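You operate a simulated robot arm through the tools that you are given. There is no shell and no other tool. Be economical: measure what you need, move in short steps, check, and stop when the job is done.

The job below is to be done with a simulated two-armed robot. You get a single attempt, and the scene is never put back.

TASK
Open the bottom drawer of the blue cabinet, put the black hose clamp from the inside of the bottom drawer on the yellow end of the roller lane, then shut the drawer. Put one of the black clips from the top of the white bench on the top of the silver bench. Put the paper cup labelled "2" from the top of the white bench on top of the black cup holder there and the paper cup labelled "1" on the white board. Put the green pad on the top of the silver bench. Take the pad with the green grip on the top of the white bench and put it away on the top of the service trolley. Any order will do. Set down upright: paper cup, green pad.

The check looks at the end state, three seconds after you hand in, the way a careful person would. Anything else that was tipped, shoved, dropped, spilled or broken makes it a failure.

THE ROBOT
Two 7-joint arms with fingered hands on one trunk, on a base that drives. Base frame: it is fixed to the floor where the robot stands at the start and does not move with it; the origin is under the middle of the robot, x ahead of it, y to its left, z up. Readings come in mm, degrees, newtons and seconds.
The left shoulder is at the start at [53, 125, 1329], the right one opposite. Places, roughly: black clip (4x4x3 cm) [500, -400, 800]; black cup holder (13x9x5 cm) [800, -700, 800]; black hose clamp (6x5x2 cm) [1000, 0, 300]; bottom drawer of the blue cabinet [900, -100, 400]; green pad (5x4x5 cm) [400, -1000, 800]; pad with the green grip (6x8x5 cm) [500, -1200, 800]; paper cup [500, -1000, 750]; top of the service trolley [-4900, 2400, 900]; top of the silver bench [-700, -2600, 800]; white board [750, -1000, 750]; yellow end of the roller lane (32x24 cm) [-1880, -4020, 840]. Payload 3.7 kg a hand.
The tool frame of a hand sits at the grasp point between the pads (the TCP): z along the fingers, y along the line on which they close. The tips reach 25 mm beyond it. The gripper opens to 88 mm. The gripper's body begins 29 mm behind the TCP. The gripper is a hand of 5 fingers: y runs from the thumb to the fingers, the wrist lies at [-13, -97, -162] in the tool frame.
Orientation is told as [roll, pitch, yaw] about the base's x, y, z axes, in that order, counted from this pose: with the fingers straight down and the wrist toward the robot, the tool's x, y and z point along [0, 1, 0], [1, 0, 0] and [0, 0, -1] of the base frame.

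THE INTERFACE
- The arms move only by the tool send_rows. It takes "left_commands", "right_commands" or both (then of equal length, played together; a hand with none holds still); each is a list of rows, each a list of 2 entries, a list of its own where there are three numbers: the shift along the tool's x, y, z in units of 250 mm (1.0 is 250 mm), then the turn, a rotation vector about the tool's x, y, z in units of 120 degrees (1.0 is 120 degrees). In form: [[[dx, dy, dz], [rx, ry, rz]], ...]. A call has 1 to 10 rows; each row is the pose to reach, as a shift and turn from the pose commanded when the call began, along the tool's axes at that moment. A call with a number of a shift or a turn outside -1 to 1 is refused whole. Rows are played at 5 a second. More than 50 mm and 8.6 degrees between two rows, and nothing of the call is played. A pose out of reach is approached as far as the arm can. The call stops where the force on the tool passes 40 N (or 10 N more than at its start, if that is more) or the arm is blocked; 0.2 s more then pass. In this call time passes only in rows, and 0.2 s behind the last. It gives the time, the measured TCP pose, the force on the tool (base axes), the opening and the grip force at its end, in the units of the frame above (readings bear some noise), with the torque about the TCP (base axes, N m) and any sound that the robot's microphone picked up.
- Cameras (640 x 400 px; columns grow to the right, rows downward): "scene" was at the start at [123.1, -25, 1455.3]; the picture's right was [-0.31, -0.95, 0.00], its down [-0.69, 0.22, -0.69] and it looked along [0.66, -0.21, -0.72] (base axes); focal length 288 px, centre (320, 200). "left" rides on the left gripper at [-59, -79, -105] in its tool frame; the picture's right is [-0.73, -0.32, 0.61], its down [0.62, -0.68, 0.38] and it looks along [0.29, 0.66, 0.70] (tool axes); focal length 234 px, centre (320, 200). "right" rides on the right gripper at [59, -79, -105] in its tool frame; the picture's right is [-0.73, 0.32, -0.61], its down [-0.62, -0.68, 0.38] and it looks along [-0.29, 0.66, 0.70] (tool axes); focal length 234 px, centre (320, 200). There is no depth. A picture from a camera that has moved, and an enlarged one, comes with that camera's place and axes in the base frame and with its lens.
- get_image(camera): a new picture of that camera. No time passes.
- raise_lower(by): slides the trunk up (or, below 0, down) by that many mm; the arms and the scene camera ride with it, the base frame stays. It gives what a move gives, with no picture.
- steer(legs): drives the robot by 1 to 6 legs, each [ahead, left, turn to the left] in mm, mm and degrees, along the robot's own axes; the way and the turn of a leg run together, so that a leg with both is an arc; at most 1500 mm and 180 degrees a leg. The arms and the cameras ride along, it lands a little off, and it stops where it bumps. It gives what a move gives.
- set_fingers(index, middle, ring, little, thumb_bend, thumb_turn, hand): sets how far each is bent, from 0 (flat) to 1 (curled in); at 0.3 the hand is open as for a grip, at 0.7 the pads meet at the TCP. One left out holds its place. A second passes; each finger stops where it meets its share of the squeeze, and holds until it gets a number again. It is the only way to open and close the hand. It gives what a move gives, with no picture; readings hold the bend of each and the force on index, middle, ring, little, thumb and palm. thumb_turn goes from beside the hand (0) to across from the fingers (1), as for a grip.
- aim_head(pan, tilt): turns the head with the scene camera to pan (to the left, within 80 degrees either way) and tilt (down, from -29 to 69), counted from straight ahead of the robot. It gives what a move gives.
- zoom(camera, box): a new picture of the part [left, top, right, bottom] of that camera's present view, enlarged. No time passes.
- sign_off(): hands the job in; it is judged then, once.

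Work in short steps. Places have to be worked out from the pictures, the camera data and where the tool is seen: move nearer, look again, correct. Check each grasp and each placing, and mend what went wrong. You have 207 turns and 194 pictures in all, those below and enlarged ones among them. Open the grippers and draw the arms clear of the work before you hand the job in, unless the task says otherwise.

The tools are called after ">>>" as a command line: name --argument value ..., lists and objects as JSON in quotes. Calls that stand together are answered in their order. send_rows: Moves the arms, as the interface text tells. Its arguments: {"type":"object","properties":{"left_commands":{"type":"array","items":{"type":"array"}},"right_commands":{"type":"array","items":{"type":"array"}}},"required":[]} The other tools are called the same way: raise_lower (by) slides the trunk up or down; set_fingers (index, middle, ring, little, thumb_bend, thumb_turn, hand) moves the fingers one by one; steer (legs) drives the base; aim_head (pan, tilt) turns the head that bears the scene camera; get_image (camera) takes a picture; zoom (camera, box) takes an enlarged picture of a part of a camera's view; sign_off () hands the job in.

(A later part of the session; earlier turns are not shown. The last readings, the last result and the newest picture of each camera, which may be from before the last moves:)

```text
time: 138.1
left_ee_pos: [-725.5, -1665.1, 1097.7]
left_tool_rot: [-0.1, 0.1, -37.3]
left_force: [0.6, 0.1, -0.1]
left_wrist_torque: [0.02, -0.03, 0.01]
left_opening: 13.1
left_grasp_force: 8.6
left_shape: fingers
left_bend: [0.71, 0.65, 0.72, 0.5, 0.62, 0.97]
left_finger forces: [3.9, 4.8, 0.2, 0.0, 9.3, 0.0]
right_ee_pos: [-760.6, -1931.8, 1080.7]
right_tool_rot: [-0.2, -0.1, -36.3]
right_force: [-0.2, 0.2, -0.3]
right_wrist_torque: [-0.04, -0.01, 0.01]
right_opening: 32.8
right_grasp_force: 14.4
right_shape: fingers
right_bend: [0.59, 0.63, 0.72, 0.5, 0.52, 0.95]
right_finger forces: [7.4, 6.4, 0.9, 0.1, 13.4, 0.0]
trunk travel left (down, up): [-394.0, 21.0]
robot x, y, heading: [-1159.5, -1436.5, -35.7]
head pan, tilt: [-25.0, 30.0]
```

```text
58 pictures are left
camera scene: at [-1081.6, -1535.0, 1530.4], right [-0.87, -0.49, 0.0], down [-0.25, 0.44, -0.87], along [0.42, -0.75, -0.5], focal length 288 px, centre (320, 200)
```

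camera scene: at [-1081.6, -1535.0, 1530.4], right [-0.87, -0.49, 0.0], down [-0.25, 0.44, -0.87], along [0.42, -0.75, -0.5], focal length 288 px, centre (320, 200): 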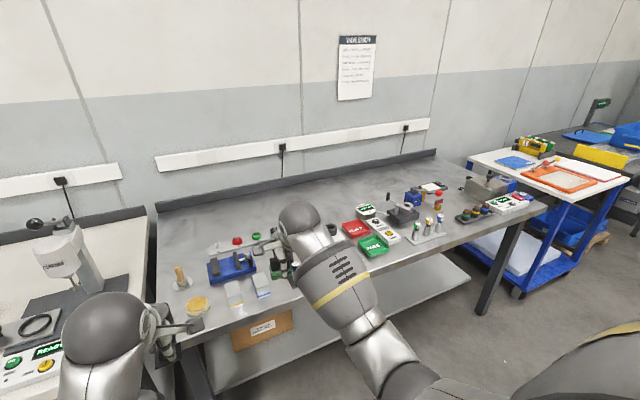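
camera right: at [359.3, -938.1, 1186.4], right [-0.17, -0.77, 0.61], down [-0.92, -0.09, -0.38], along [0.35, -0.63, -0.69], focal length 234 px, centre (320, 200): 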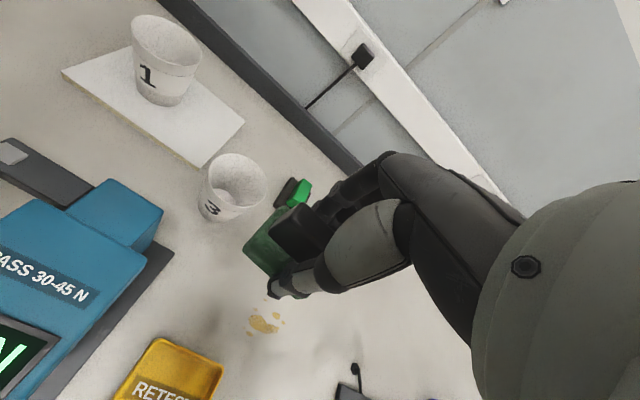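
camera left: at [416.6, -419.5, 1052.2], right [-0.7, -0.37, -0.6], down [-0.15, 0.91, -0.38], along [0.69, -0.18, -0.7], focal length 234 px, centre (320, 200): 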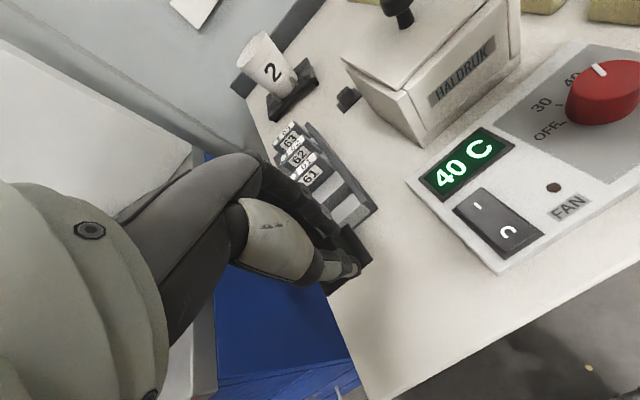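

The silver bench's left-back area is free. Drive forward 380 mm and look down at it.

>>> steer --legs '[[380, 0, -1]]'

>>> aim_head --pan 0 --tilt 40

>>> get_image --camera "scene"

>>> get_image --camera "right"

```text
time: 140.4
left_ee_pos: [-428.6, -1896.6, 1098.0]
left_tool_rot: [-0.2, 0.1, -38.5]
left_force: [0.1, 0.0, -0.7]
left_wrist_torque: [0.03, -0.03, 0.04]
left_opening: 13.4
left_grasp_force: 8.8
left_shape: fingers
left_bend: [0.71, 0.65, 0.72, 0.5, 0.62, 0.97]
left_finger forces: [3.9, 4.8, 0.1, 0.0, 9.3, 0.0]
right_ee_pos: [-470.4, -2162.3, 1079.7]
right_tool_rot: [-0.3, -0.1, -37.6]
right_force: [0.4, -0.4, -0.4]
right_wrist_torque: [0.07, -0.03, 0.0]
right_opening: 32.5
right_grasp_force: 14.4
right_shape: fingers
right_bend: [0.59, 0.63, 0.72, 0.5, 0.52, 0.95]
right_finger forces: [7.1, 6.3, 0.9, 0.1, 13.4, 0.1]
trunk travel left (down, up): [-394.0, 21.0]
robot x, y, heading: [-855.6, -1658.3, -36.8]
head pan, tilt: [-25.0, 30.0]
```

```text
time: 141.3
left_ee_pos: [-428.3, -1896.3, 1097.4]
left_tool_rot: [-0.2, 0.1, -38.5]
left_force: [0.0, -0.5, 0.0]
left_wrist_torque: [-0.01, -0.04, -0.01]
left_opening: 13.2
left_grasp_force: 8.7
left_shape: fingers
left_bend: [0.71, 0.65, 0.72, 0.5, 0.62, 0.97]
left_finger forces: [3.9, 4.8, 0.0, 0.0, 9.3, 0.1]
right_ee_pos: [-471.3, -2162.2, 1080.9]
right_tool_rot: [-0.2, -0.1, -37.7]
right_force: [-0.5, 0.0, 0.3]
right_wrist_torque: [0.0, 0.03, 0.03]
right_opening: 32.7
right_grasp_force: 13.4
right_shape: fingers
right_bend: [0.59, 0.63, 0.72, 0.5, 0.52, 0.95]
right_finger forces: [7.1, 6.4, 0.7, 0.0, 13.4, 0.0]
trunk travel left (down, up): [-394.0, 21.0]
robot x, y, heading: [-858.0, -1654.7, -36.8]
head pan, tilt: [0.0, 40.0]
```

```text
57 pictures are left
camera scene: at [-756.8, -1730.0, 1515.1], right [-0.6, -0.8, 0.0], down [-0.51, 0.39, -0.77], along [0.61, -0.46, -0.64], focal length 288 px, centre (320, 200)
```

scene: 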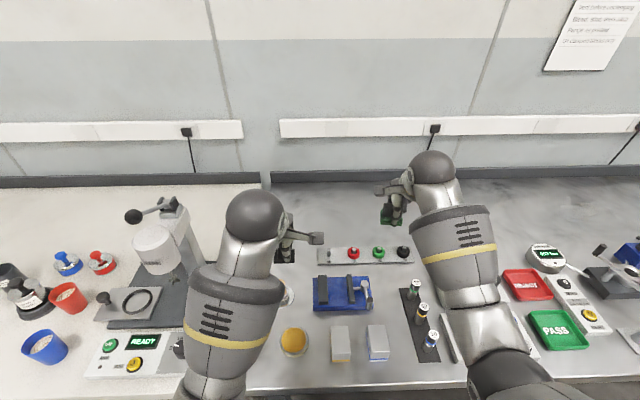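

```text
56 pictures are left
camera right: at [-497.5, -2065.6, 1185.8], right [-0.19, -0.77, 0.61], down [-0.92, -0.08, -0.38], along [0.34, -0.63, -0.69], focal length 234 px, centre (320, 200)
```

right: 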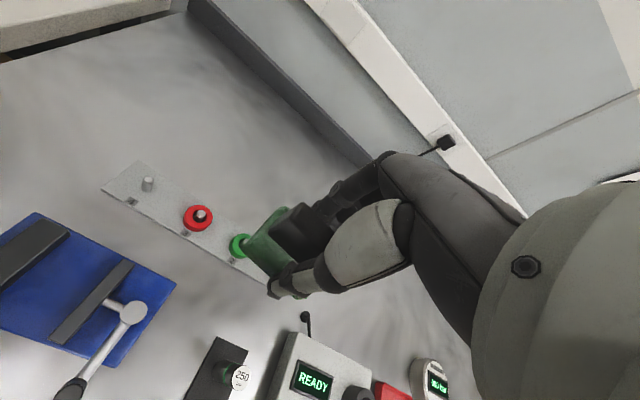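

I'll place both items behind the valve bar on the free back strip. Creep 40 mm closer, lower the trunk 130 mm (pad bottom still ~900), then extend both arms.

>>> steer --legs '[[40, 0, 0]]'

>>> raise_lower --by -130

>>> send_rows --right_commands '[[[0, 0.09, 0], [0, 0, 0]], [[0, 0.18, 0], [0, 0, 0]], [[0, 0.27, 0], [0, 0, 0]], [[0, 0.36, 0], [0, 0, 0]], [[0, 0.45, 0], [0, 0, 0]], [[0, 0.53, 0], [0, 0, 0]]]' --left_commands '[[[0, 0.17, 0], [0, 0, 0]], [[0, 0.34, 0], [0, 0, 0]], [[0, 0.51, 0], [0, 0, 0]], [[0, 0.68, 0], [0, 0, 0]], [[0, 0.85, 0], [0, 0, 0]], [[0, 1.0, 0], [0, 0, 0]]]'

>>> get_image --camera "scene"

>>> get_image --camera "right"

```text
time: 142.2
left_ee_pos: [-395.8, -1921.3, 1097.6]
left_tool_rot: [-0.2, 0.2, -38.4]
left_force: [0.0, 0.1, -1.4]
left_wrist_torque: [0.03, 0.03, -0.02]
left_opening: 13.0
left_grasp_force: 8.8
left_shape: fingers
left_bend: [0.71, 0.65, 0.72, 0.5, 0.62, 0.97]
left_finger forces: [3.8, 4.8, 0.1, 0.0, 9.3, 0.0]
right_ee_pos: [-437.5, -2186.9, 1079.8]
right_tool_rot: [-0.2, 0.0, -37.7]
right_force: [-0.3, -0.1, -0.1]
right_wrist_torque: [0.01, 0.05, 0.01]
right_opening: 32.5
right_grasp_force: 14.2
right_shape: fingers
right_bend: [0.59, 0.63, 0.72, 0.5, 0.52, 0.95]
right_finger forces: [7.3, 6.5, 0.7, 0.0, 13.5, 0.1]
trunk travel left (down, up): [-394.0, 21.0]
robot x, y, heading: [-821.1, -1679.7, -36.8]
head pan, tilt: [0.0, 40.0]
```

```text
time: 143.8
left_ee_pos: [-397.4, -1920.4, 969.0]
left_tool_rot: [-0.3, 0.0, -38.4]
left_force: [-0.7, 0.4, 0.5]
left_wrist_torque: [0.0, 0.01, -0.01]
left_opening: 13.2
left_grasp_force: 8.5
left_shape: fingers
left_bend: [0.71, 0.65, 0.72, 0.5, 0.62, 0.97]
left_finger forces: [3.9, 4.8, 0.0, 0.0, 9.3, 0.0]
right_ee_pos: [-438.7, -2185.1, 952.0]
right_tool_rot: [-0.2, -0.2, -37.8]
right_force: [0.1, 0.2, -0.5]
right_wrist_torque: [0.0, 0.0, -0.01]
right_opening: 32.7
right_grasp_force: 14.0
right_shape: fingers
right_bend: [0.59, 0.63, 0.72, 0.5, 0.52, 0.95]
right_finger forces: [7.2, 6.4, 0.9, 0.1, 13.4, 0.0]
trunk travel left (down, up): [-264.0, 151.0]
robot x, y, heading: [-826.6, -1680.4, -36.7]
head pan, tilt: [0.0, 40.0]
```

```text
time: 145.2
left_ee_pos: [-201.0, -2077.4, 968.5]
left_tool_rot: [-0.3, 0.2, -38.5]
left_force: [-0.1, 0.7, -0.2]
left_wrist_torque: [0.0, 0.01, 0.04]
left_opening: 13.5
left_grasp_force: 8.5
left_shape: fingers
left_bend: [0.71, 0.65, 0.72, 0.5, 0.62, 0.97]
left_finger forces: [3.8, 4.7, 0.0, 0.0, 9.1, 0.1]
right_ee_pos: [-333.4, -2267.5, 951.2]
right_tool_rot: [-0.2, -0.1, -37.7]
right_force: [-0.4, 0.0, -1.2]
right_wrist_torque: [0.01, 0.01, 0.01]
right_opening: 32.5
right_grasp_force: 14.1
right_shape: fingers
right_bend: [0.59, 0.63, 0.72, 0.5, 0.52, 0.95]
right_finger forces: [7.2, 6.4, 0.8, 0.1, 13.4, 0.1]
trunk travel left (down, up): [-264.0, 151.0]
robot x, y, heading: [-823.2, -1676.4, -37.2]
head pan, tilt: [0.0, 40.0]
```

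```text
55 pictures are left
camera scene: at [-684.3, -1784.2, 1382.3], right [-0.6, -0.8, 0.0], down [-0.51, 0.39, -0.77], along [0.61, -0.46, -0.64], focal length 288 px, centre (320, 200)
```

scene: 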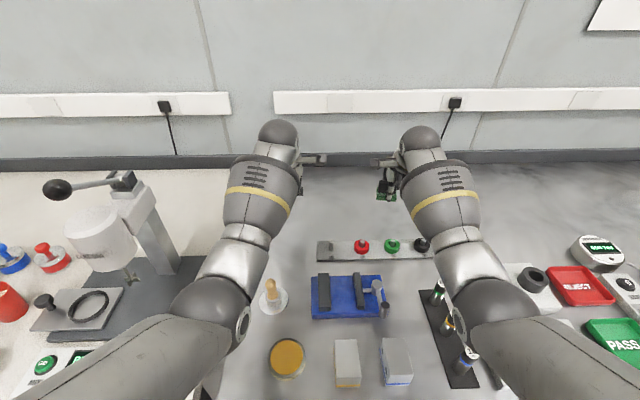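

```text
54 pictures are left
camera right: at [-360.3, -2171.2, 1056.0], right [-0.19, -0.77, 0.61], down [-0.92, -0.08, -0.38], along [0.34, -0.63, -0.69], focal length 234 px, centre (320, 200)
```

right: 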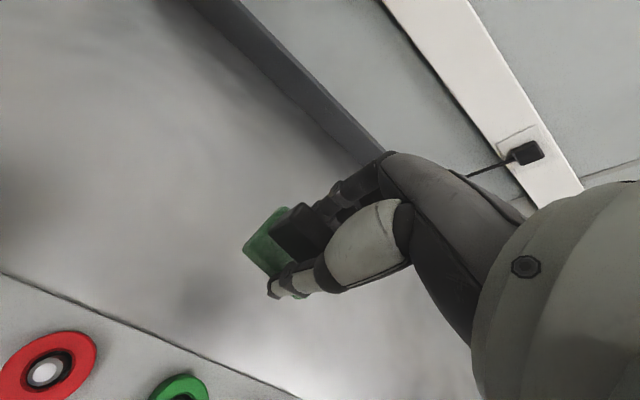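

Both are over the free strip. Lower: right 82 mm, left 100 mm, stopping ~10–15 mm above the top.

>>> send_rows --right_commands '[[[0, 0, 0.1], [0, 0, 0]], [[0, 0, 0.2], [0, 0, 0]], [[0, 0, 0.33], [0, 0, 0]], [[0, 0, 0.34], [0, 0, 0]]]' --left_commands '[[[0, 0, 0.12], [0, 0, 0]], [[0, 0, 0.24], [0, 0, 0]], [[0, 0, 0.36], [0, 0, 0]], [[0, 0, 0.42], [0, 0, 0]]]'

>>> get_image --camera "right"

>>> get_image --camera "left"

```text
time: 146.2
left_ee_pos: [-200.4, -2072.5, 861.8]
left_tool_rot: [-0.2, 0.2, -38.4]
left_force: [0.5, -0.5, 0.6]
left_wrist_torque: [-0.01, 0.0, -0.02]
left_opening: 13.2
left_grasp_force: 8.7
left_shape: fingers
left_bend: [0.71, 0.65, 0.72, 0.5, 0.62, 0.97]
left_finger forces: [3.8, 4.6, 0.1, 0.0, 8.9, 0.1]
right_ee_pos: [-334.5, -2267.3, 866.2]
right_tool_rot: [-0.3, -0.1, -37.7]
right_force: [0.9, -0.4, -0.5]
right_wrist_torque: [-0.02, 0.01, -0.01]
right_opening: 32.6
right_grasp_force: 13.3
right_shape: fingers
right_bend: [0.59, 0.63, 0.72, 0.5, 0.52, 0.95]
right_finger forces: [7.3, 6.4, 0.6, 0.0, 13.4, 0.1]
trunk travel left (down, up): [-264.0, 151.0]
robot x, y, heading: [-828.6, -1676.8, -36.8]
head pan, tilt: [0.0, 40.0]
```

```text
53 pictures are left
camera right: at [-361.0, -2170.1, 971.1], right [-0.19, -0.77, 0.61], down [-0.92, -0.08, -0.38], along [0.34, -0.63, -0.69], focal length 234 px, centre (320, 200)
```

right: 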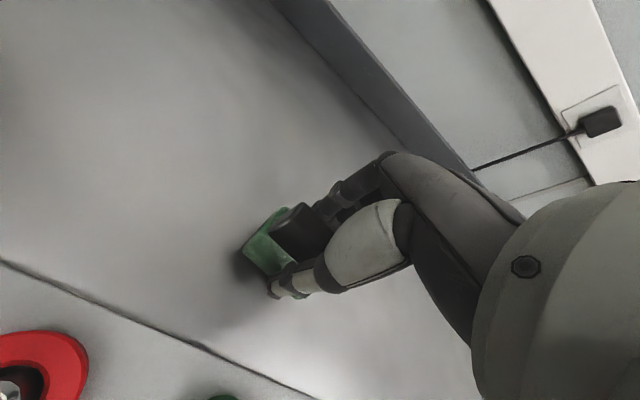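

```text
52 pictures are left
camera left: at [-297.5, -2070.7, 965.9], right [-0.71, -0.37, -0.6], down [-0.15, 0.91, -0.38], along [0.69, -0.18, -0.7], focal length 234 px, centre (320, 200)
```

left: 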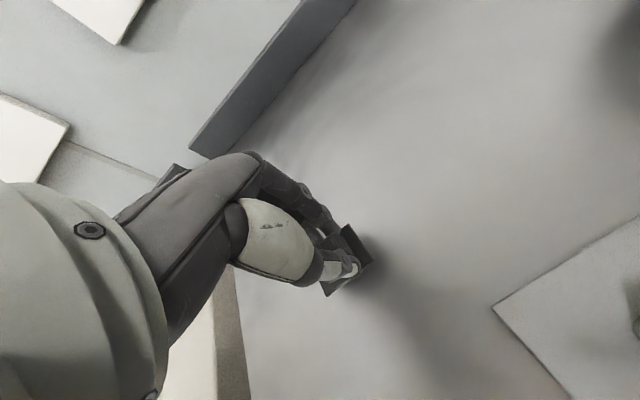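

Close above the surface. Lower both 8 mm more, gently.

>>> send_rows --right_commands '[[[0, 0, 0.016], [0, 0, 0]], [[0, 0, 0.032], [0, 0, 0]]]' --left_commands '[[[0, 0, 0.016], [0, 0, 0]], [[0, 0, 0.032], [0, 0, 0]]]'

```text
time: 146.8
left_ee_pos: [-202.1, -2073.9, 853.9]
left_tool_rot: [-0.2, 0.1, -38.5]
left_force: [0.3, 0.3, -0.1]
left_wrist_torque: [-0.01, 0.03, 0.02]
left_opening: 13.1
left_grasp_force: 8.7
left_shape: fingers
left_bend: [0.71, 0.65, 0.72, 0.5, 0.62, 0.97]
left_finger forces: [3.8, 4.7, 0.0, 0.0, 9.0, 0.0]
right_ee_pos: [-333.8, -2266.5, 858.6]
right_tool_rot: [-0.2, -0.1, -37.7]
right_force: [0.4, -0.1, -0.9]
right_wrist_torque: [0.02, 0.01, -0.02]
right_opening: 32.6
right_grasp_force: 13.4
right_shape: fingers
right_bend: [0.59, 0.63, 0.72, 0.5, 0.52, 0.95]
right_finger forces: [7.2, 6.4, 0.6, 0.1, 13.3, 0.1]
trunk travel left (down, up): [-264.0, 151.0]
robot x, y, heading: [-822.9, -1674.8, -37.0]
head pan, tilt: [0.0, 40.0]
```

>>> send_rows --right_commands '[[[0, 0, 0.01], [0, 0, 0]], [[0, 0, 0.02], [0, 0, 0]], [[0, 0, 0.028], [0, 0, 0]]]' --left_commands '[[[0, 0, 0.01], [0, 0, 0]], [[0, 0, 0.02], [0, 0, 0]], [[0, 0, 0.028], [0, 0, 0]]]'

```text
time: 147.6
left_ee_pos: [-201.5, -2074.6, 848.9]
left_tool_rot: [-0.2, -0.1, -38.4]
left_force: [1.5, -0.9, 3.0]
left_wrist_torque: [-0.04, 0.07, -0.03]
left_opening: 13.3
left_grasp_force: 10.1
left_shape: fingers
left_bend: [0.71, 0.65, 0.72, 0.5, 0.62, 0.97]
left_finger forces: [4.6, 4.7, 0.1, 0.0, 10.3, 0.0]
right_ee_pos: [-333.1, -2266.3, 853.2]
right_tool_rot: [-0.2, -0.4, -37.8]
right_force: [-0.2, -0.6, 6.6]
right_wrist_torque: [0.09, 0.11, 0.05]
right_opening: 32.4
right_grasp_force: 14.0
right_shape: fingers
right_bend: [0.59, 0.63, 0.72, 0.5, 0.52, 0.95]
right_finger forces: [7.2, 6.3, 1.9, 0.1, 13.2, 0.1]
trunk travel left (down, up): [-264.0, 151.0]
robot x, y, heading: [-825.9, -1675.4, -36.8]
head pan, tilt: [0.0, 40.0]
```

Both touch the bench. Release both, then rise straight up.

>>> set_fingers --hand "right" --index 0.4 --middle 0.4 --ring 0.4 --little 0.4 --thumb_bend 0.38

>>> set_fingers --hand "left" --index 0.45 --middle 0.45 --ring 0.45 --little 0.45 --thumb_bend 0.4

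>>> send_rows --right_commands '[[[0, 0, -0.05], [0, 0, 0]], [[0, 0, -0.15], [0, 0, 0]], [[0, 0, -0.3], [0, 0, 0]], [[0, 0, -0.48], [0, 0, 0]]]' --left_commands '[[[0, 0, -0.05], [0, 0, 0]], [[0, 0, -0.15], [0, 0, 0]], [[0, 0, -0.3], [0, 0, 0]], [[0, 0, -0.48], [0, 0, 0]]]'

>>> get_image --camera "right"

>>> get_image --camera "left"

```text
time: 148.6
left_ee_pos: [-201.8, -2074.5, 849.2]
left_tool_rot: [-0.2, -0.1, -38.4]
left_force: [1.9, -0.9, 11.1]
left_wrist_torque: [0.0, 0.05, 0.02]
left_opening: 13.0
left_grasp_force: 11.2
left_shape: fingers
left_bend: [0.71, 0.65, 0.72, 0.5, 0.63, 0.97]
left_finger forces: [5.2, 5.6, 0.0, 0.0, 12.0, 0.1]
right_ee_pos: [-334.0, -2266.5, 852.4]
right_tool_rot: [-0.2, -0.3, -37.7]
right_force: [0.0, 0.1, 1.1]
right_wrist_torque: [-0.02, -0.01, 0.0]
right_opening: 65.2
right_grasp_force: 0.1
right_shape: fingers
right_bend: [0.4, 0.4, 0.4, 0.4, 0.38, 0.97]
right_finger forces: [0.0, 0.0, 0.0, 0.0, 0.0, 0.0]
trunk travel left (down, up): [-264.0, 151.0]
robot x, y, heading: [-828.4, -1679.4, -36.7]
head pan, tilt: [0.0, 40.0]
```

```text
time: 149.6
left_ee_pos: [-202.6, -2075.3, 848.4]
left_tool_rot: [-0.2, 0.0, -38.3]
left_force: [0.2, -1.1, 12.4]
left_wrist_torque: [-0.05, -0.08, 0.04]
left_opening: 54.7
left_grasp_force: 6.9
left_shape: fingers
left_bend: [0.45, 0.47, 0.45, 0.45, 0.43, 0.97]
left_finger forces: [0.0, 8.0, 0.1, 0.1, 4.6, 0.1]
right_ee_pos: [-333.7, -2266.7, 852.1]
right_tool_rot: [-0.2, -0.3, -37.7]
right_force: [0.5, -0.4, 0.4]
right_wrist_torque: [0.01, -0.02, -0.01]
right_opening: 65.1
right_grasp_force: 0.1
right_shape: fingers
right_bend: [0.4, 0.4, 0.4, 0.4, 0.38, 0.97]
right_finger forces: [0.0, 0.0, 0.0, 0.0, 0.1, 0.0]
trunk travel left (down, up): [-264.0, 151.0]
robot x, y, heading: [-825.0, -1681.8, -36.8]
head pan, tilt: [0.0, 40.0]
```

```text
time: 150.6
left_ee_pos: [-201.7, -2073.9, 965.4]
left_tool_rot: [-0.2, 0.1, -38.3]
left_force: [-0.5, -0.4, 0.0]
left_wrist_torque: [-0.01, 0.02, 0.01]
left_opening: 57.8
left_grasp_force: 0.1
left_shape: fingers
left_bend: [0.45, 0.45, 0.45, 0.45, 0.4, 0.97]
left_finger forces: [0.0, 0.0, 0.0, 0.0, 0.0, 0.0]
right_ee_pos: [-335.7, -2266.1, 970.8]
right_tool_rot: [-0.2, 0.0, -37.7]
right_force: [0.5, -0.3, 0.1]
right_wrist_torque: [-0.02, -0.02, 0.04]
right_opening: 65.5
right_grasp_force: 0.1
right_shape: fingers
right_bend: [0.4, 0.4, 0.4, 0.4, 0.38, 0.97]
right_finger forces: [0.0, 0.0, 0.1, 0.1, 0.0, 0.1]
trunk travel left (down, up): [-264.0, 151.0]
robot x, y, heading: [-825.7, -1678.7, -36.8]
head pan, tilt: [0.0, 40.0]
```

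```text
51 pictures are left
camera right: at [-361.7, -2169.2, 1076.2], right [-0.19, -0.77, 0.61], down [-0.92, -0.08, -0.38], along [0.34, -0.63, -0.69], focal length 234 px, centre (320, 200)
```

right: 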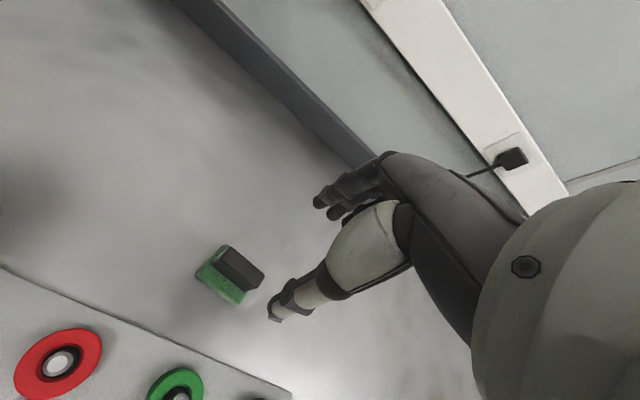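

```text
50 pictures are left
camera left: at [-299.3, -2069.9, 1070.1], right [-0.71, -0.37, -0.6], down [-0.15, 0.91, -0.38], along [0.69, -0.18, -0.7], focal length 234 px, centre (320, 200)
```

left: 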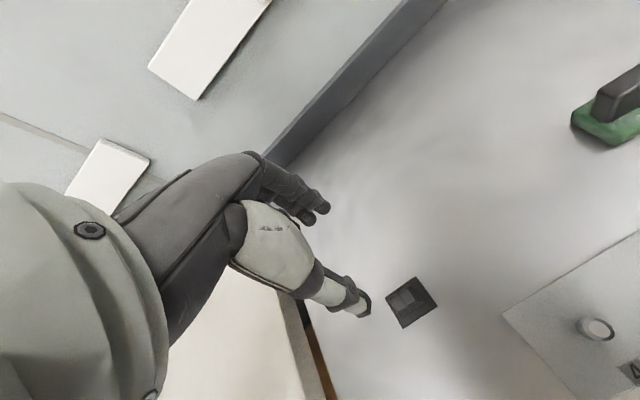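

Both placed upright on the silver bench. Retract the arms, raise, and drive back toward the blue cabinet.

>>> send_rows --right_commands '[[[0, -0.1, -0.15], [0, 0, 0]], [[0, -0.27, -0.2], [0, 0, 0]], [[0, -0.45, -0.2], [0, 0, 0]], [[0, -0.63, -0.2], [0, 0, 0]], [[0, -0.81, -0.2], [0, 0, 0]], [[0, -0.98, -0.2], [0, 0, 0]]]' --left_commands '[[[0, -0.1, -0.15], [0, 0, 0]], [[0, -0.27, -0.2], [0, 0, 0]], [[0, -0.45, -0.2], [0, 0, 0]], [[0, -0.63, -0.2], [0, 0, 0]], [[0, -0.81, -0.2], [0, 0, 0]], [[0, -0.98, -0.2], [0, 0, 0]]]'

>>> steer --legs '[[-420, 0, 0], [0, 1400, 0], [0, 740, 0]]'

>>> aim_head --pan 10 --tilt 45

>>> get_image --camera "scene"

```text
time: 152.0
left_ee_pos: [-393.9, -1922.2, 1018.3]
left_tool_rot: [-0.2, 0.1, -38.4]
left_force: [-0.3, 0.4, 0.0]
left_wrist_torque: [-0.01, 0.0, 0.0]
left_opening: 57.7
left_grasp_force: 0.1
left_shape: fingers
left_bend: [0.45, 0.45, 0.45, 0.45, 0.4, 0.97]
left_finger forces: [0.1, 0.0, 0.1, 0.0, 0.0, 0.1]
right_ee_pos: [-528.5, -2116.6, 1019.5]
right_tool_rot: [-0.1, -0.2, -37.7]
right_force: [-1.0, 0.7, -0.5]
right_wrist_torque: [0.03, -0.02, 0.01]
right_opening: 65.7
right_grasp_force: 0.1
right_shape: fingers
right_bend: [0.4, 0.4, 0.4, 0.4, 0.38, 0.97]
right_finger forces: [0.1, 0.0, 0.0, 0.0, 0.0, 0.0]
trunk travel left (down, up): [-264.0, 151.0]
robot x, y, heading: [-829.7, -1676.9, -37.0]
head pan, tilt: [0.0, 40.0]
```

```text
time: 171.3
left_ee_pos: [463.1, -122.0, 1017.5]
left_tool_rot: [-0.1, 0.3, -39.4]
left_force: [0.2, 0.4, 0.8]
left_wrist_torque: [0.02, -0.05, 0.0]
left_opening: 57.5
left_grasp_force: 0.0
left_shape: fingers
left_bend: [0.45, 0.45, 0.45, 0.45, 0.4, 0.97]
left_finger forces: [0.0, 0.0, 0.0, 0.1, 0.0, 0.1]
right_ee_pos: [326.0, -314.7, 1018.1]
right_tool_rot: [-0.1, -0.1, -38.7]
right_force: [-0.2, -0.6, 0.0]
right_wrist_torque: [0.03, -0.04, 0.03]
right_opening: 65.5
right_grasp_force: 0.1
right_shape: fingers
right_bend: [0.4, 0.4, 0.4, 0.4, 0.38, 0.97]
right_finger forces: [0.1, 0.0, 0.0, 0.0, 0.0, 0.0]
trunk travel left (down, up): [-264.0, 151.0]
robot x, y, heading: [32.4, 130.9, -38.2]
head pan, tilt: [0.0, 40.0]
stopped in leg 3: the robot was blocked; the commanded pose is now the measured one
```

```text
time: 172.0
left_ee_pos: [463.5, -121.5, 1017.0]
left_tool_rot: [-0.2, 0.1, -39.4]
left_force: [0.3, 0.4, 0.3]
left_wrist_torque: [0.0, 0.01, 0.01]
left_opening: 57.5
left_grasp_force: 0.2
left_shape: fingers
left_bend: [0.45, 0.45, 0.45, 0.45, 0.4, 0.97]
left_finger forces: [0.0, 0.0, 0.0, 0.0, 0.0, 0.0]
right_ee_pos: [325.3, -312.8, 1018.2]
right_tool_rot: [-0.1, -0.1, -38.7]
right_force: [-0.1, -0.2, -0.1]
right_wrist_torque: [0.01, 0.03, 0.01]
right_opening: 65.2
right_grasp_force: 0.1
right_shape: fingers
right_bend: [0.4, 0.4, 0.4, 0.4, 0.38, 0.97]
right_finger forces: [0.1, 0.0, 0.0, 0.0, 0.0, 0.0]
trunk travel left (down, up): [-264.0, 151.0]
robot x, y, heading: [30.1, 128.9, -38.1]
head pan, tilt: [10.0, 45.0]
```

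```text
49 pictures are left
camera scene: at [178.9, 37.1, 1375.2], right [-0.47, -0.88, 0.0], down [-0.62, 0.33, -0.71], along [0.62, -0.33, -0.71], focal length 288 px, centre (320, 200)
```

scene: 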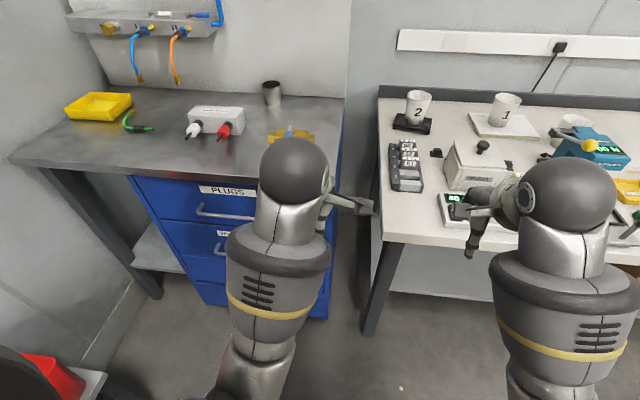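

Blocked on the left side at v≈120. Look left to see what is there.

>>> aim_head --pan 65 --tilt 50

>>> get_image --camera "scene"

```text
time: 173.3
left_ee_pos: [464.4, -121.2, 1017.5]
left_tool_rot: [-0.1, 0.1, -39.3]
left_force: [0.4, -0.8, 0.2]
left_wrist_torque: [0.02, 0.01, 0.01]
left_opening: 57.7
left_grasp_force: 0.1
left_shape: fingers
left_bend: [0.45, 0.45, 0.45, 0.45, 0.4, 0.97]
left_finger forces: [0.0, 0.0, 0.1, 0.0, 0.0, 0.0]
right_ee_pos: [326.4, -314.8, 1018.9]
right_tool_rot: [-0.1, -0.1, -38.6]
right_force: [-0.2, 0.8, 0.5]
right_wrist_torque: [-0.05, 0.03, -0.02]
right_opening: 65.4
right_grasp_force: 0.0
right_shape: fingers
right_bend: [0.4, 0.4, 0.4, 0.4, 0.38, 0.97]
right_finger forces: [0.0, 0.1, 0.0, 0.0, 0.0, 0.0]
trunk travel left (down, up): [-264.0, 151.0]
robot x, y, heading: [35.3, 127.5, -38.2]
head pan, tilt: [65.0, 50.0]
```

```text
48 pictures are left
camera scene: at [175.8, 110.3, 1368.2], right [0.45, -0.89, 0.0], down [-0.68, -0.35, -0.64], along [0.57, 0.29, -0.77], focal length 288 px, centre (320, 200)
```

scene: 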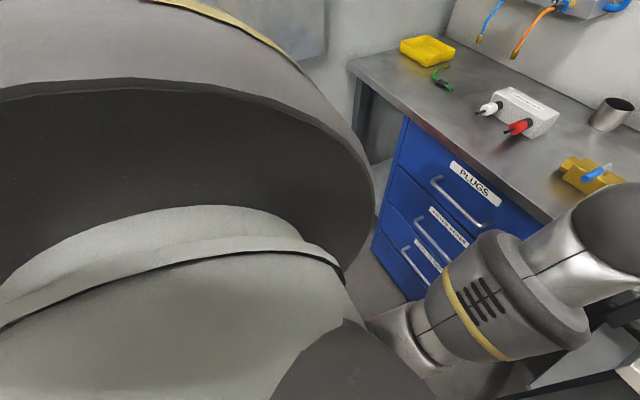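

I pull both hands in (right also up), then drive to a spot in front of the cabinet, turned 25° left, where the left arm can reach the bottom handle ≈ abs [759,-4,445].

>>> send_rows --right_commands '[[[0, -0.12, -0.1], [0, 0, 0]], [[0, -0.24, -0.2], [0, 0, 0]], [[0, -0.36, -0.3], [0, 0, 0]], [[0, -0.5, -0.4], [0, 0, 0]]]' --left_commands '[[[0, -0.08, 0], [0, 0, 0]], [[0, -0.16, 0], [0, 0, 0]], [[0, -0.24, 0], [0, 0, 0]], [[0, -0.3, 0], [0, 0, 0]]]'

>>> steer --legs '[[40, -60, 0], [20, -10, 26.5]]'

>>> raise_lower --by -264

>>> aim_head --pan 10 --tilt 45

>>> get_image --camera "scene"

>>> get_image --camera "left"

```text
time: 174.3
left_ee_pos: [404.6, -74.4, 1017.4]
left_tool_rot: [-0.1, 0.1, -39.5]
left_force: [0.3, -0.4, -0.4]
left_wrist_torque: [-0.06, -0.02, 0.01]
left_opening: 57.9
left_grasp_force: 0.1
left_shape: fingers
left_bend: [0.45, 0.45, 0.45, 0.45, 0.4, 0.97]
left_finger forces: [0.1, 0.0, 0.0, 0.0, 0.0, 0.1]
right_ee_pos: [280.7, -266.9, 1129.2]
right_tool_rot: [-0.1, 0.0, -38.8]
right_force: [-0.6, -0.4, -0.4]
right_wrist_torque: [-0.02, 0.01, 0.0]
right_opening: 65.3
right_grasp_force: 0.1
right_shape: fingers
right_bend: [0.4, 0.4, 0.4, 0.4, 0.38, 0.97]
right_finger forces: [0.0, 0.1, 0.0, 0.1, 0.1, 0.0]
right hand out of reach, approached as far as the arm can: row 3, 4
trunk travel left (down, up): [-264.0, 151.0]
robot x, y, heading: [33.1, 133.3, -38.0]
head pan, tilt: [65.0, 50.0]
```

```text
time: 176.8
left_ee_pos: [467.2, 20.8, 1017.4]
left_tool_rot: [-0.2, 0.2, -13.3]
left_force: [0.1, -0.7, -0.3]
left_wrist_torque: [0.01, 0.02, 0.01]
left_opening: 58.0
left_grasp_force: 0.1
left_shape: fingers
left_bend: [0.45, 0.45, 0.45, 0.45, 0.4, 0.97]
left_finger forces: [0.0, 0.0, 0.0, 0.1, 0.0, 0.0]
right_ee_pos: [440.8, -206.1, 1129.1]
right_tool_rot: [-0.2, 0.0, -12.6]
right_force: [0.0, 0.4, 0.2]
right_wrist_torque: [-0.02, -0.01, 0.04]
right_opening: 65.3
right_grasp_force: 0.0
right_shape: fingers
right_bend: [0.4, 0.4, 0.4, 0.4, 0.38, 0.97]
right_finger forces: [0.1, 0.1, 0.1, 0.0, 0.1, 0.1]
trunk travel left (down, up): [-264.0, 151.0]
robot x, y, heading: [44.2, 44.9, -11.9]
head pan, tilt: [65.0, 50.0]
```

```text
time: 179.5
left_ee_pos: [410.6, 37.0, 582.8]
left_tool_rot: [-1.4, 43.7, -14.1]
left_force: [0.9, 0.1, 0.2]
left_wrist_torque: [0.0, 0.01, -0.02]
left_opening: 57.7
left_grasp_force: 0.1
left_shape: fingers
left_bend: [0.45, 0.45, 0.45, 0.45, 0.4, 0.97]
left_finger forces: [0.1, 0.1, 0.2, 0.0, 0.0, 0.0]
right_ee_pos: [448.2, -204.9, 639.7]
right_tool_rot: [-1.2, 45.6, -13.1]
right_force: [0.0, 0.2, 0.1]
right_wrist_torque: [0.0, 0.01, -0.02]
right_opening: 65.5
right_grasp_force: 0.0
right_shape: fingers
right_bend: [0.4, 0.4, 0.4, 0.4, 0.38, 0.97]
right_finger forces: [0.0, 0.1, 0.0, 0.0, 0.0, 0.0]
trunk travel left (down, up): [0.0, 415.0]
robot x, y, heading: [45.9, 41.4, -11.9]
head pan, tilt: [65.0, 50.0]
```

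```text
time: 180.7
left_ee_pos: [409.4, 38.1, 583.2]
left_tool_rot: [-1.5, 43.7, -14.1]
left_force: [0.7, -0.2, 0.6]
left_wrist_torque: [0.0, 0.03, -0.02]
left_opening: 57.6
left_grasp_force: 0.1
left_shape: fingers
left_bend: [0.45, 0.45, 0.45, 0.45, 0.4, 0.97]
left_finger forces: [0.0, 0.1, 0.1, 0.0, 0.1, 0.0]
right_ee_pos: [448.1, -204.7, 639.4]
right_tool_rot: [-1.3, 45.5, -13.2]
right_force: [0.8, -0.1, 0.2]
right_wrist_torque: [-0.01, -0.01, 0.0]
right_opening: 65.5
right_grasp_force: 0.1
right_shape: fingers
right_bend: [0.4, 0.4, 0.4, 0.4, 0.38, 0.97]
right_finger forces: [0.0, 0.0, 0.0, 0.0, 0.1, 0.0]
trunk travel left (down, up): [0.0, 415.0]
robot x, y, heading: [43.6, 50.2, -12.0]
head pan, tilt: [10.0, 45.0]
```

```text
47 pictures are left
camera scene: at [436.5, 31.2, 1072.9], right [0.68, -0.74, 0.0], down [-0.55, -0.5, -0.67], along [0.5, 0.46, -0.74], focal length 288 px, centre (320, 200)
```

scene: 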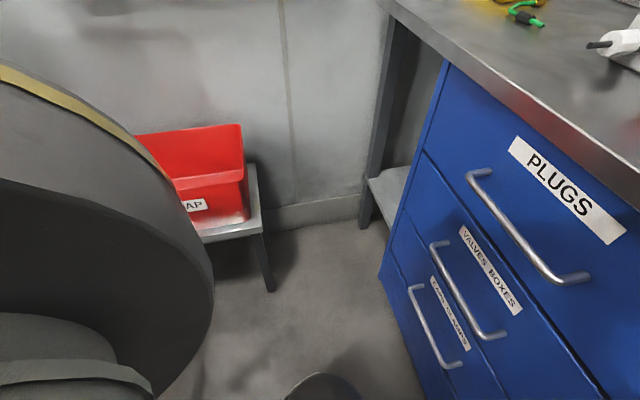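

```text
46 pictures are left
camera left: at [412.8, -19.9, 713.3], right [-0.8, -0.56, -0.2], down [-0.6, 0.78, 0.18], along [0.06, 0.27, -0.96], focal length 234 px, centre (320, 200)
```

left: 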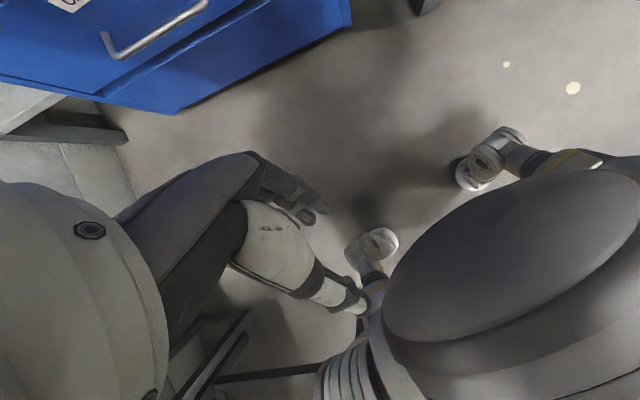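

The folding trunk brought me low. The bottom handle bar centre ≈ [763,-2,447]. I turn the left hand to a 45° forward-down pose aligned with the cabinet, 100 mm in front of the bar.

>>> send_rows --left_commands '[[[0.027, 0.09, -0.055], [-0.0663, 0, 0.0189]], [[0.054, 0.18, -0.11], [-0.1325, 0, 0.0378]], [[0.081, 0.27, -0.165], [-0.1988, 0, 0.0567]], [[0.108, 0.36, -0.22], [-0.2651, 0, 0.0756]], [[0.135, 0.45, -0.275], [-0.3314, 0, 0.0945]], [[0.162, 0.54, -0.33], [-0.3976, 0, 0.1135]], [[0.19, 0.63, -0.385], [-0.4639, 0, 0.1324]], [[0.217, 0.73, -0.44], [-0.5302, 0, 0.1513]], [[0.244, 0.82, -0.495], [-0.5965, 0, 0.1702]], [[0.298, 0.98, -0.6], [-0.6627, 0, 0.1891]]]'

>>> get_image --camera "left"

>>> get_image --camera "scene"

```text
time: 182.9
left_ee_pos: [695.5, 41.2, 525.5]
left_tool_rot: [-2.8, -37.5, -32.0]
left_force: [0.2, 0.2, -1.1]
left_wrist_torque: [0.0, 0.03, -0.02]
left_opening: 57.6
left_grasp_force: 0.1
left_shape: fingers
left_bend: [0.45, 0.45, 0.45, 0.45, 0.4, 0.97]
left_finger forces: [0.0, 0.1, 0.0, 0.1, 0.1, 0.1]
right_ee_pos: [444.4, -207.6, 639.8]
right_tool_rot: [-0.8, 45.4, -12.9]
right_force: [-0.5, 0.2, -0.3]
right_wrist_torque: [-0.01, 0.0, 0.04]
right_opening: 65.8
right_grasp_force: 0.0
right_shape: fingers
right_bend: [0.4, 0.4, 0.4, 0.4, 0.38, 0.97]
right_finger forces: [0.1, 0.0, 0.1, 0.0, 0.0, 0.0]
trunk travel left (down, up): [0.0, 415.0]
robot x, y, heading: [46.1, 44.2, -12.0]
head pan, tilt: [10.0, 45.0]
```

```text
45 pictures are left
camera left: at [559.5, 64.6, 561.4], right [-0.32, -0.69, -0.65], down [0.08, 0.67, -0.74], along [0.94, -0.29, -0.16], focal length 234 px, centre (320, 200)
```

left: 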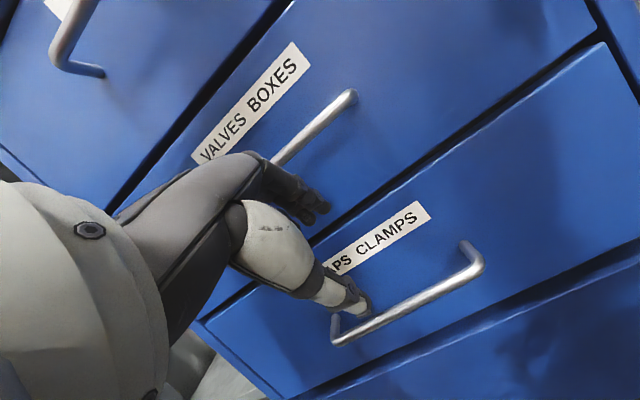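

```text
44 pictures are left
camera scene: at [431.3, 27.4, 1076.3], right [0.68, -0.74, 0.0], down [-0.53, -0.49, -0.69], along [0.51, 0.47, -0.73], focal length 288 px, centre (320, 200)
```

scene: 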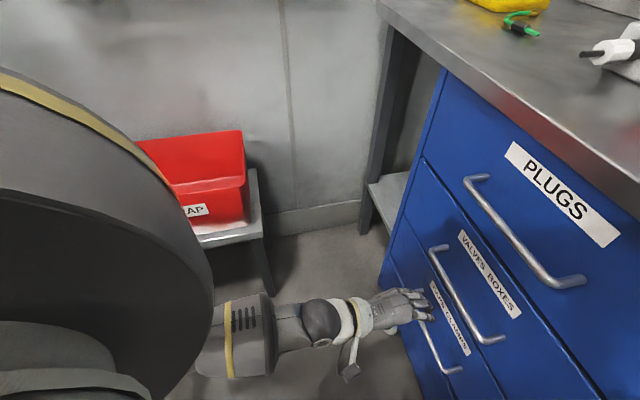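

Better triangulation (long baseline) puts the bar at ≈ [815,-12,340]. Move the left hand to ~80 mm short of it along the tool axis.

>>> send_rows --left_commands '[[[0.018, -0.01, 0.146], [-0.016, 0, 0.005]], [[0.037, -0.021, 0.29], [-0.033, 0, 0.01]], [[0.055, -0.032, 0.437], [-0.05, 0, 0.014]], [[0.074, -0.042, 0.583], [-0.066, 0, 0.019]]]'

>>> get_image --camera "left"

```text
time: 183.9
left_ee_pos: [767.2, 11.3, 399.7]
left_tool_rot: [-1.0, -45.3, -34.7]
left_force: [-12.2, 7.4, 2.2]
left_wrist_torque: [-0.09, -0.2, 0.04]
left_opening: 52.3
left_grasp_force: 6.6
left_shape: fingers
left_bend: [0.5, 0.47, 0.47, 0.45, 0.4, 0.97]
left_finger forces: [6.7, 4.7, 2.6, 0.0, 0.1, 0.0]
right_ee_pos: [443.5, -208.1, 640.8]
right_tool_rot: [-0.8, 45.2, -12.8]
right_force: [0.1, 0.1, 0.1]
right_wrist_torque: [0.01, -0.01, -0.01]
right_opening: 65.3
right_grasp_force: 0.0
right_shape: fingers
right_bend: [0.4, 0.4, 0.4, 0.4, 0.38, 0.97]
right_finger forces: [0.1, 0.1, 0.0, 0.1, 0.0, 0.1]
trunk travel left (down, up): [0.0, 415.0]
robot x, y, heading: [39.3, 43.4, -12.2]
head pan, tilt: [10.0, 45.0]
```

```text
43 pictures are left
camera left: at [628.2, 39.9, 417.9], right [-0.26, -0.72, -0.65], down [0.19, 0.62, -0.76], along [0.95, -0.32, -0.03], focal length 234 px, centre (320, 200)
```

left: 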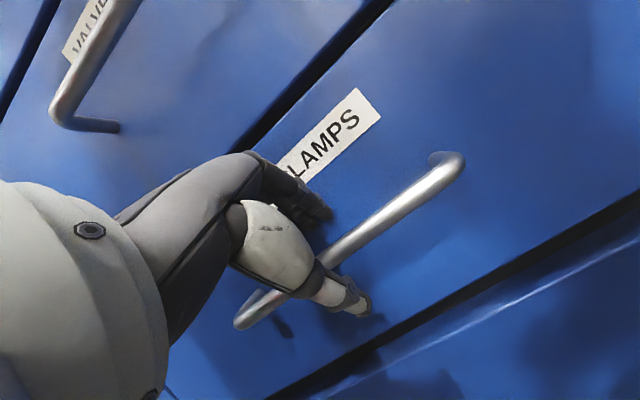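

The fingertips already touch the drawer face with the bar crossing right at the grasp point. Back off 6 mm and close.

>>> send_rows --left_commands '[[[0, 0, -0.024], [0, 0, 0]]]'

>>> set_fingers --hand "left" --index 0.8 --middle 0.8 --ring 0.8 --little 0.8 --thumb_bend 0.75

>>> get_image --camera "left"

```text
time: 184.3
left_ee_pos: [767.2, 11.4, 406.9]
left_tool_rot: [-0.9, -45.6, -34.8]
left_force: [-4.8, 3.2, -0.6]
left_wrist_torque: [0.0, 0.0, 0.04]
left_opening: 52.7
left_grasp_force: 3.5
left_shape: fingers
left_bend: [0.5, 0.47, 0.46, 0.45, 0.4, 0.97]
left_finger forces: [2.8, 2.2, 1.2, 0.0, 0.0, 0.1]
right_ee_pos: [444.1, -207.9, 641.1]
right_tool_rot: [-0.8, 45.1, -12.8]
right_force: [-0.5, -0.4, 0.2]
right_wrist_torque: [-0.02, -0.02, -0.02]
right_opening: 65.2
right_grasp_force: 0.1
right_shape: fingers
right_bend: [0.4, 0.4, 0.4, 0.4, 0.38, 0.97]
right_finger forces: [0.1, 0.0, 0.0, 0.0, 0.0, 0.1]
trunk travel left (down, up): [0.0, 415.0]
robot x, y, heading: [43.6, 42.4, -11.9]
head pan, tilt: [10.0, 45.0]
```

```text
time: 185.3
left_ee_pos: [765.1, 14.3, 403.4]
left_tool_rot: [-1.0, -45.3, -34.7]
left_force: [1.1, 2.5, -5.1]
left_wrist_torque: [0.08, 0.02, 0.04]
left_opening: 6.1
left_grasp_force: 8.9
left_shape: fingers
left_bend: [0.79, 0.8, 0.8, 0.8, 0.61, 0.97]
left_finger forces: [6.4, 0.0, 0.1, 0.1, 12.2, 0.1]
right_ee_pos: [446.1, -206.8, 640.1]
right_tool_rot: [-0.8, 45.3, -12.8]
right_force: [0.5, -0.4, -1.0]
right_wrist_torque: [0.01, -0.02, -0.02]
right_opening: 65.4
right_grasp_force: 0.0
right_shape: fingers
right_bend: [0.4, 0.4, 0.4, 0.4, 0.38, 0.97]
right_finger forces: [0.0, 0.1, 0.0, 0.0, 0.0, 0.0]
trunk travel left (down, up): [0.0, 415.0]
robot x, y, heading: [46.1, 42.4, -11.9]
head pan, tilt: [10.0, 45.0]
```

```text
42 pictures are left
camera left: at [626.2, 41.2, 421.9], right [-0.26, -0.72, -0.65], down [0.19, 0.62, -0.76], along [0.95, -0.32, -0.03], focal length 234 px, centre (320, 200)
```

left: 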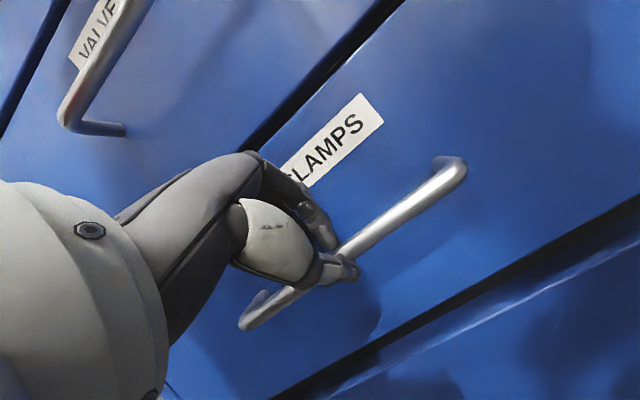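

The bar is gripped. Pull by driving the base straight away from the cabinet, 120 mm first.

>>> steer --legs '[[-109, 50, 0]]'

>>> get_image --camera "left"

```text
time: 186.6
left_ee_pos: [670.4, 82.6, 406.7]
left_tool_rot: [-1.0, -45.4, -34.9]
left_force: [0.9, 0.4, -0.1]
left_wrist_torque: [-0.01, 0.01, -0.01]
left_opening: 0.0
left_grasp_force: 0.0
left_shape: fingers
left_bend: [0.8, 0.8, 0.8, 0.8, 0.68, 0.97]
left_finger forces: [0.0, 0.0, 0.0, 0.0, 0.1, 0.0]
right_ee_pos: [348.5, -136.6, 641.2]
right_tool_rot: [-0.9, 45.2, -13.0]
right_force: [0.7, 0.0, 0.7]
right_wrist_torque: [0.01, 0.02, 0.02]
right_opening: 65.4
right_grasp_force: 0.1
right_shape: fingers
right_bend: [0.4, 0.4, 0.4, 0.4, 0.38, 0.97]
right_finger forces: [0.1, 0.1, 0.0, 0.0, 0.1, 0.1]
trunk travel left (down, up): [0.0, 415.0]
robot x, y, heading: [-55.9, 115.2, -11.9]
head pan, tilt: [10.0, 45.0]
```

```text
41 pictures are left
camera left: at [531.2, 111.4, 422.8], right [-0.26, -0.72, -0.65], down [0.19, 0.62, -0.76], along [0.95, -0.32, -0.02], focal length 234 px, centre (320, 200)
```

left: 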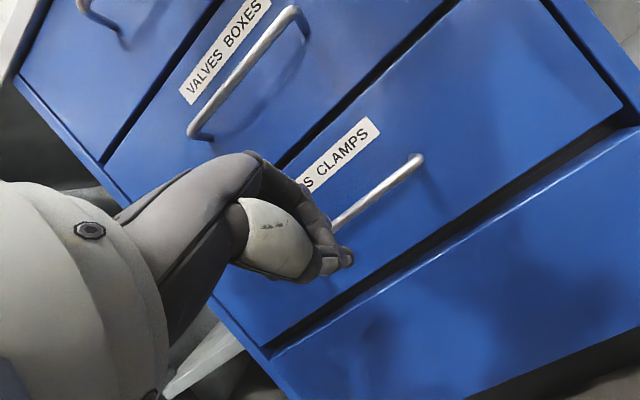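

The tip pinch slipped; accurate fix from the two views: bar from [718,-56,385] to [817,78,385], centre [768,11,385], drawer face ~38 mm behind. I'll hook it from above instead: hand pitch −20°, fingers behind the bar.

>>> send_rows --left_commands '[[[0, 0.025, -0.075], [0.07, 0, 0]], [[0, 0.05, -0.15], [0.14, 0, 0]], [[0, 0.076, -0.225], [0.212, 0, 0]]]'

>>> set_fingers --hand "left" --index 0.52 --middle 0.52 --ring 0.52 --little 0.52 --thumb_bend 0.35

>>> steer --legs '[[107, -49, 0]]'

>>> get_image --camera "left"

```text
time: 187.3
left_ee_pos: [646.3, 99.7, 457.9]
left_tool_rot: [-0.8, -19.8, -35.4]
left_force: [-0.2, 0.1, -1.2]
left_wrist_torque: [0.0, 0.04, -0.01]
left_opening: 0.2
left_grasp_force: 0.0
left_shape: fingers
left_bend: [0.8, 0.8, 0.8, 0.8, 0.68, 0.97]
left_finger forces: [0.0, 0.0, 0.0, 0.0, 0.0, 0.1]
right_ee_pos: [348.5, -136.9, 640.2]
right_tool_rot: [-0.8, 45.3, -13.0]
right_force: [0.5, 0.2, 0.2]
right_wrist_torque: [0.03, 0.01, 0.01]
right_opening: 65.2
right_grasp_force: 0.0
right_shape: fingers
right_bend: [0.4, 0.4, 0.4, 0.4, 0.38, 0.97]
right_finger forces: [0.1, 0.0, 0.0, 0.0, 0.1, 0.0]
trunk travel left (down, up): [0.0, 415.0]
robot x, y, heading: [-48.5, 115.9, -12.2]
head pan, tilt: [10.0, 45.0]
```

```text
time: 188.3
left_ee_pos: [647.3, 97.6, 457.8]
left_tool_rot: [-0.7, -20.0, -35.3]
left_force: [-1.1, 0.1, 0.0]
left_wrist_torque: [0.0, 0.0, 0.0]
left_opening: 55.3
left_grasp_force: 0.0
left_shape: fingers
left_bend: [0.52, 0.52, 0.52, 0.52, 0.35, 0.97]
left_finger forces: [0.0, 0.0, 0.0, 0.0, 0.0, 0.0]
right_ee_pos: [348.1, -137.6, 640.2]
right_tool_rot: [-0.8, 45.3, -13.0]
right_force: [0.1, -0.7, 0.3]
right_wrist_torque: [0.02, 0.02, -0.03]
right_opening: 65.6
right_grasp_force: 0.0
right_shape: fingers
right_bend: [0.4, 0.4, 0.4, 0.4, 0.38, 0.97]
right_finger forces: [0.0, 0.0, 0.1, 0.0, 0.0, 0.0]
trunk travel left (down, up): [0.0, 415.0]
robot x, y, heading: [-49.0, 114.5, -11.9]
head pan, tilt: [10.0, 45.0]
```

```text
time: 189.6
left_ee_pos: [739.9, 29.5, 459.1]
left_tool_rot: [-0.6, -19.9, -35.2]
left_force: [-0.4, 0.2, 0.4]
left_wrist_torque: [0.0, -0.04, -0.02]
left_opening: 55.3
left_grasp_force: 0.0
left_shape: fingers
left_bend: [0.52, 0.52, 0.52, 0.52, 0.35, 0.97]
left_finger forces: [0.0, 0.1, 0.0, 0.0, 0.0, 0.1]
right_ee_pos: [440.4, -208.0, 640.6]
right_tool_rot: [-0.8, 45.3, -13.0]
right_force: [0.4, 0.3, 0.6]
right_wrist_torque: [0.01, 0.03, -0.01]
right_opening: 65.1
right_grasp_force: 0.1
right_shape: fingers
right_bend: [0.4, 0.4, 0.4, 0.4, 0.38, 0.97]
right_finger forces: [0.0, 0.0, 0.1, 0.0, 0.0, 0.0]
trunk travel left (down, up): [0.0, 415.0]
robot x, y, heading: [40.8, 44.3, -12.1]
head pan, tilt: [10.0, 45.0]
```

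```text
40 pictures are left
camera left: at [617.4, 47.0, 529.7], right [-0.5, -0.54, -0.67], down [-0.06, 0.8, -0.6], along [0.86, -0.27, -0.43], focal length 234 px, centre (320, 200)
```

left: 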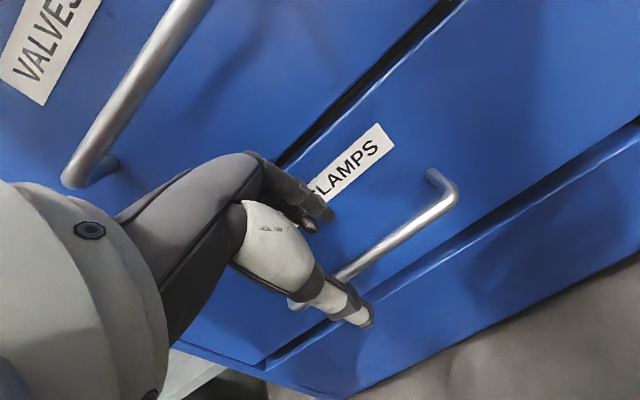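

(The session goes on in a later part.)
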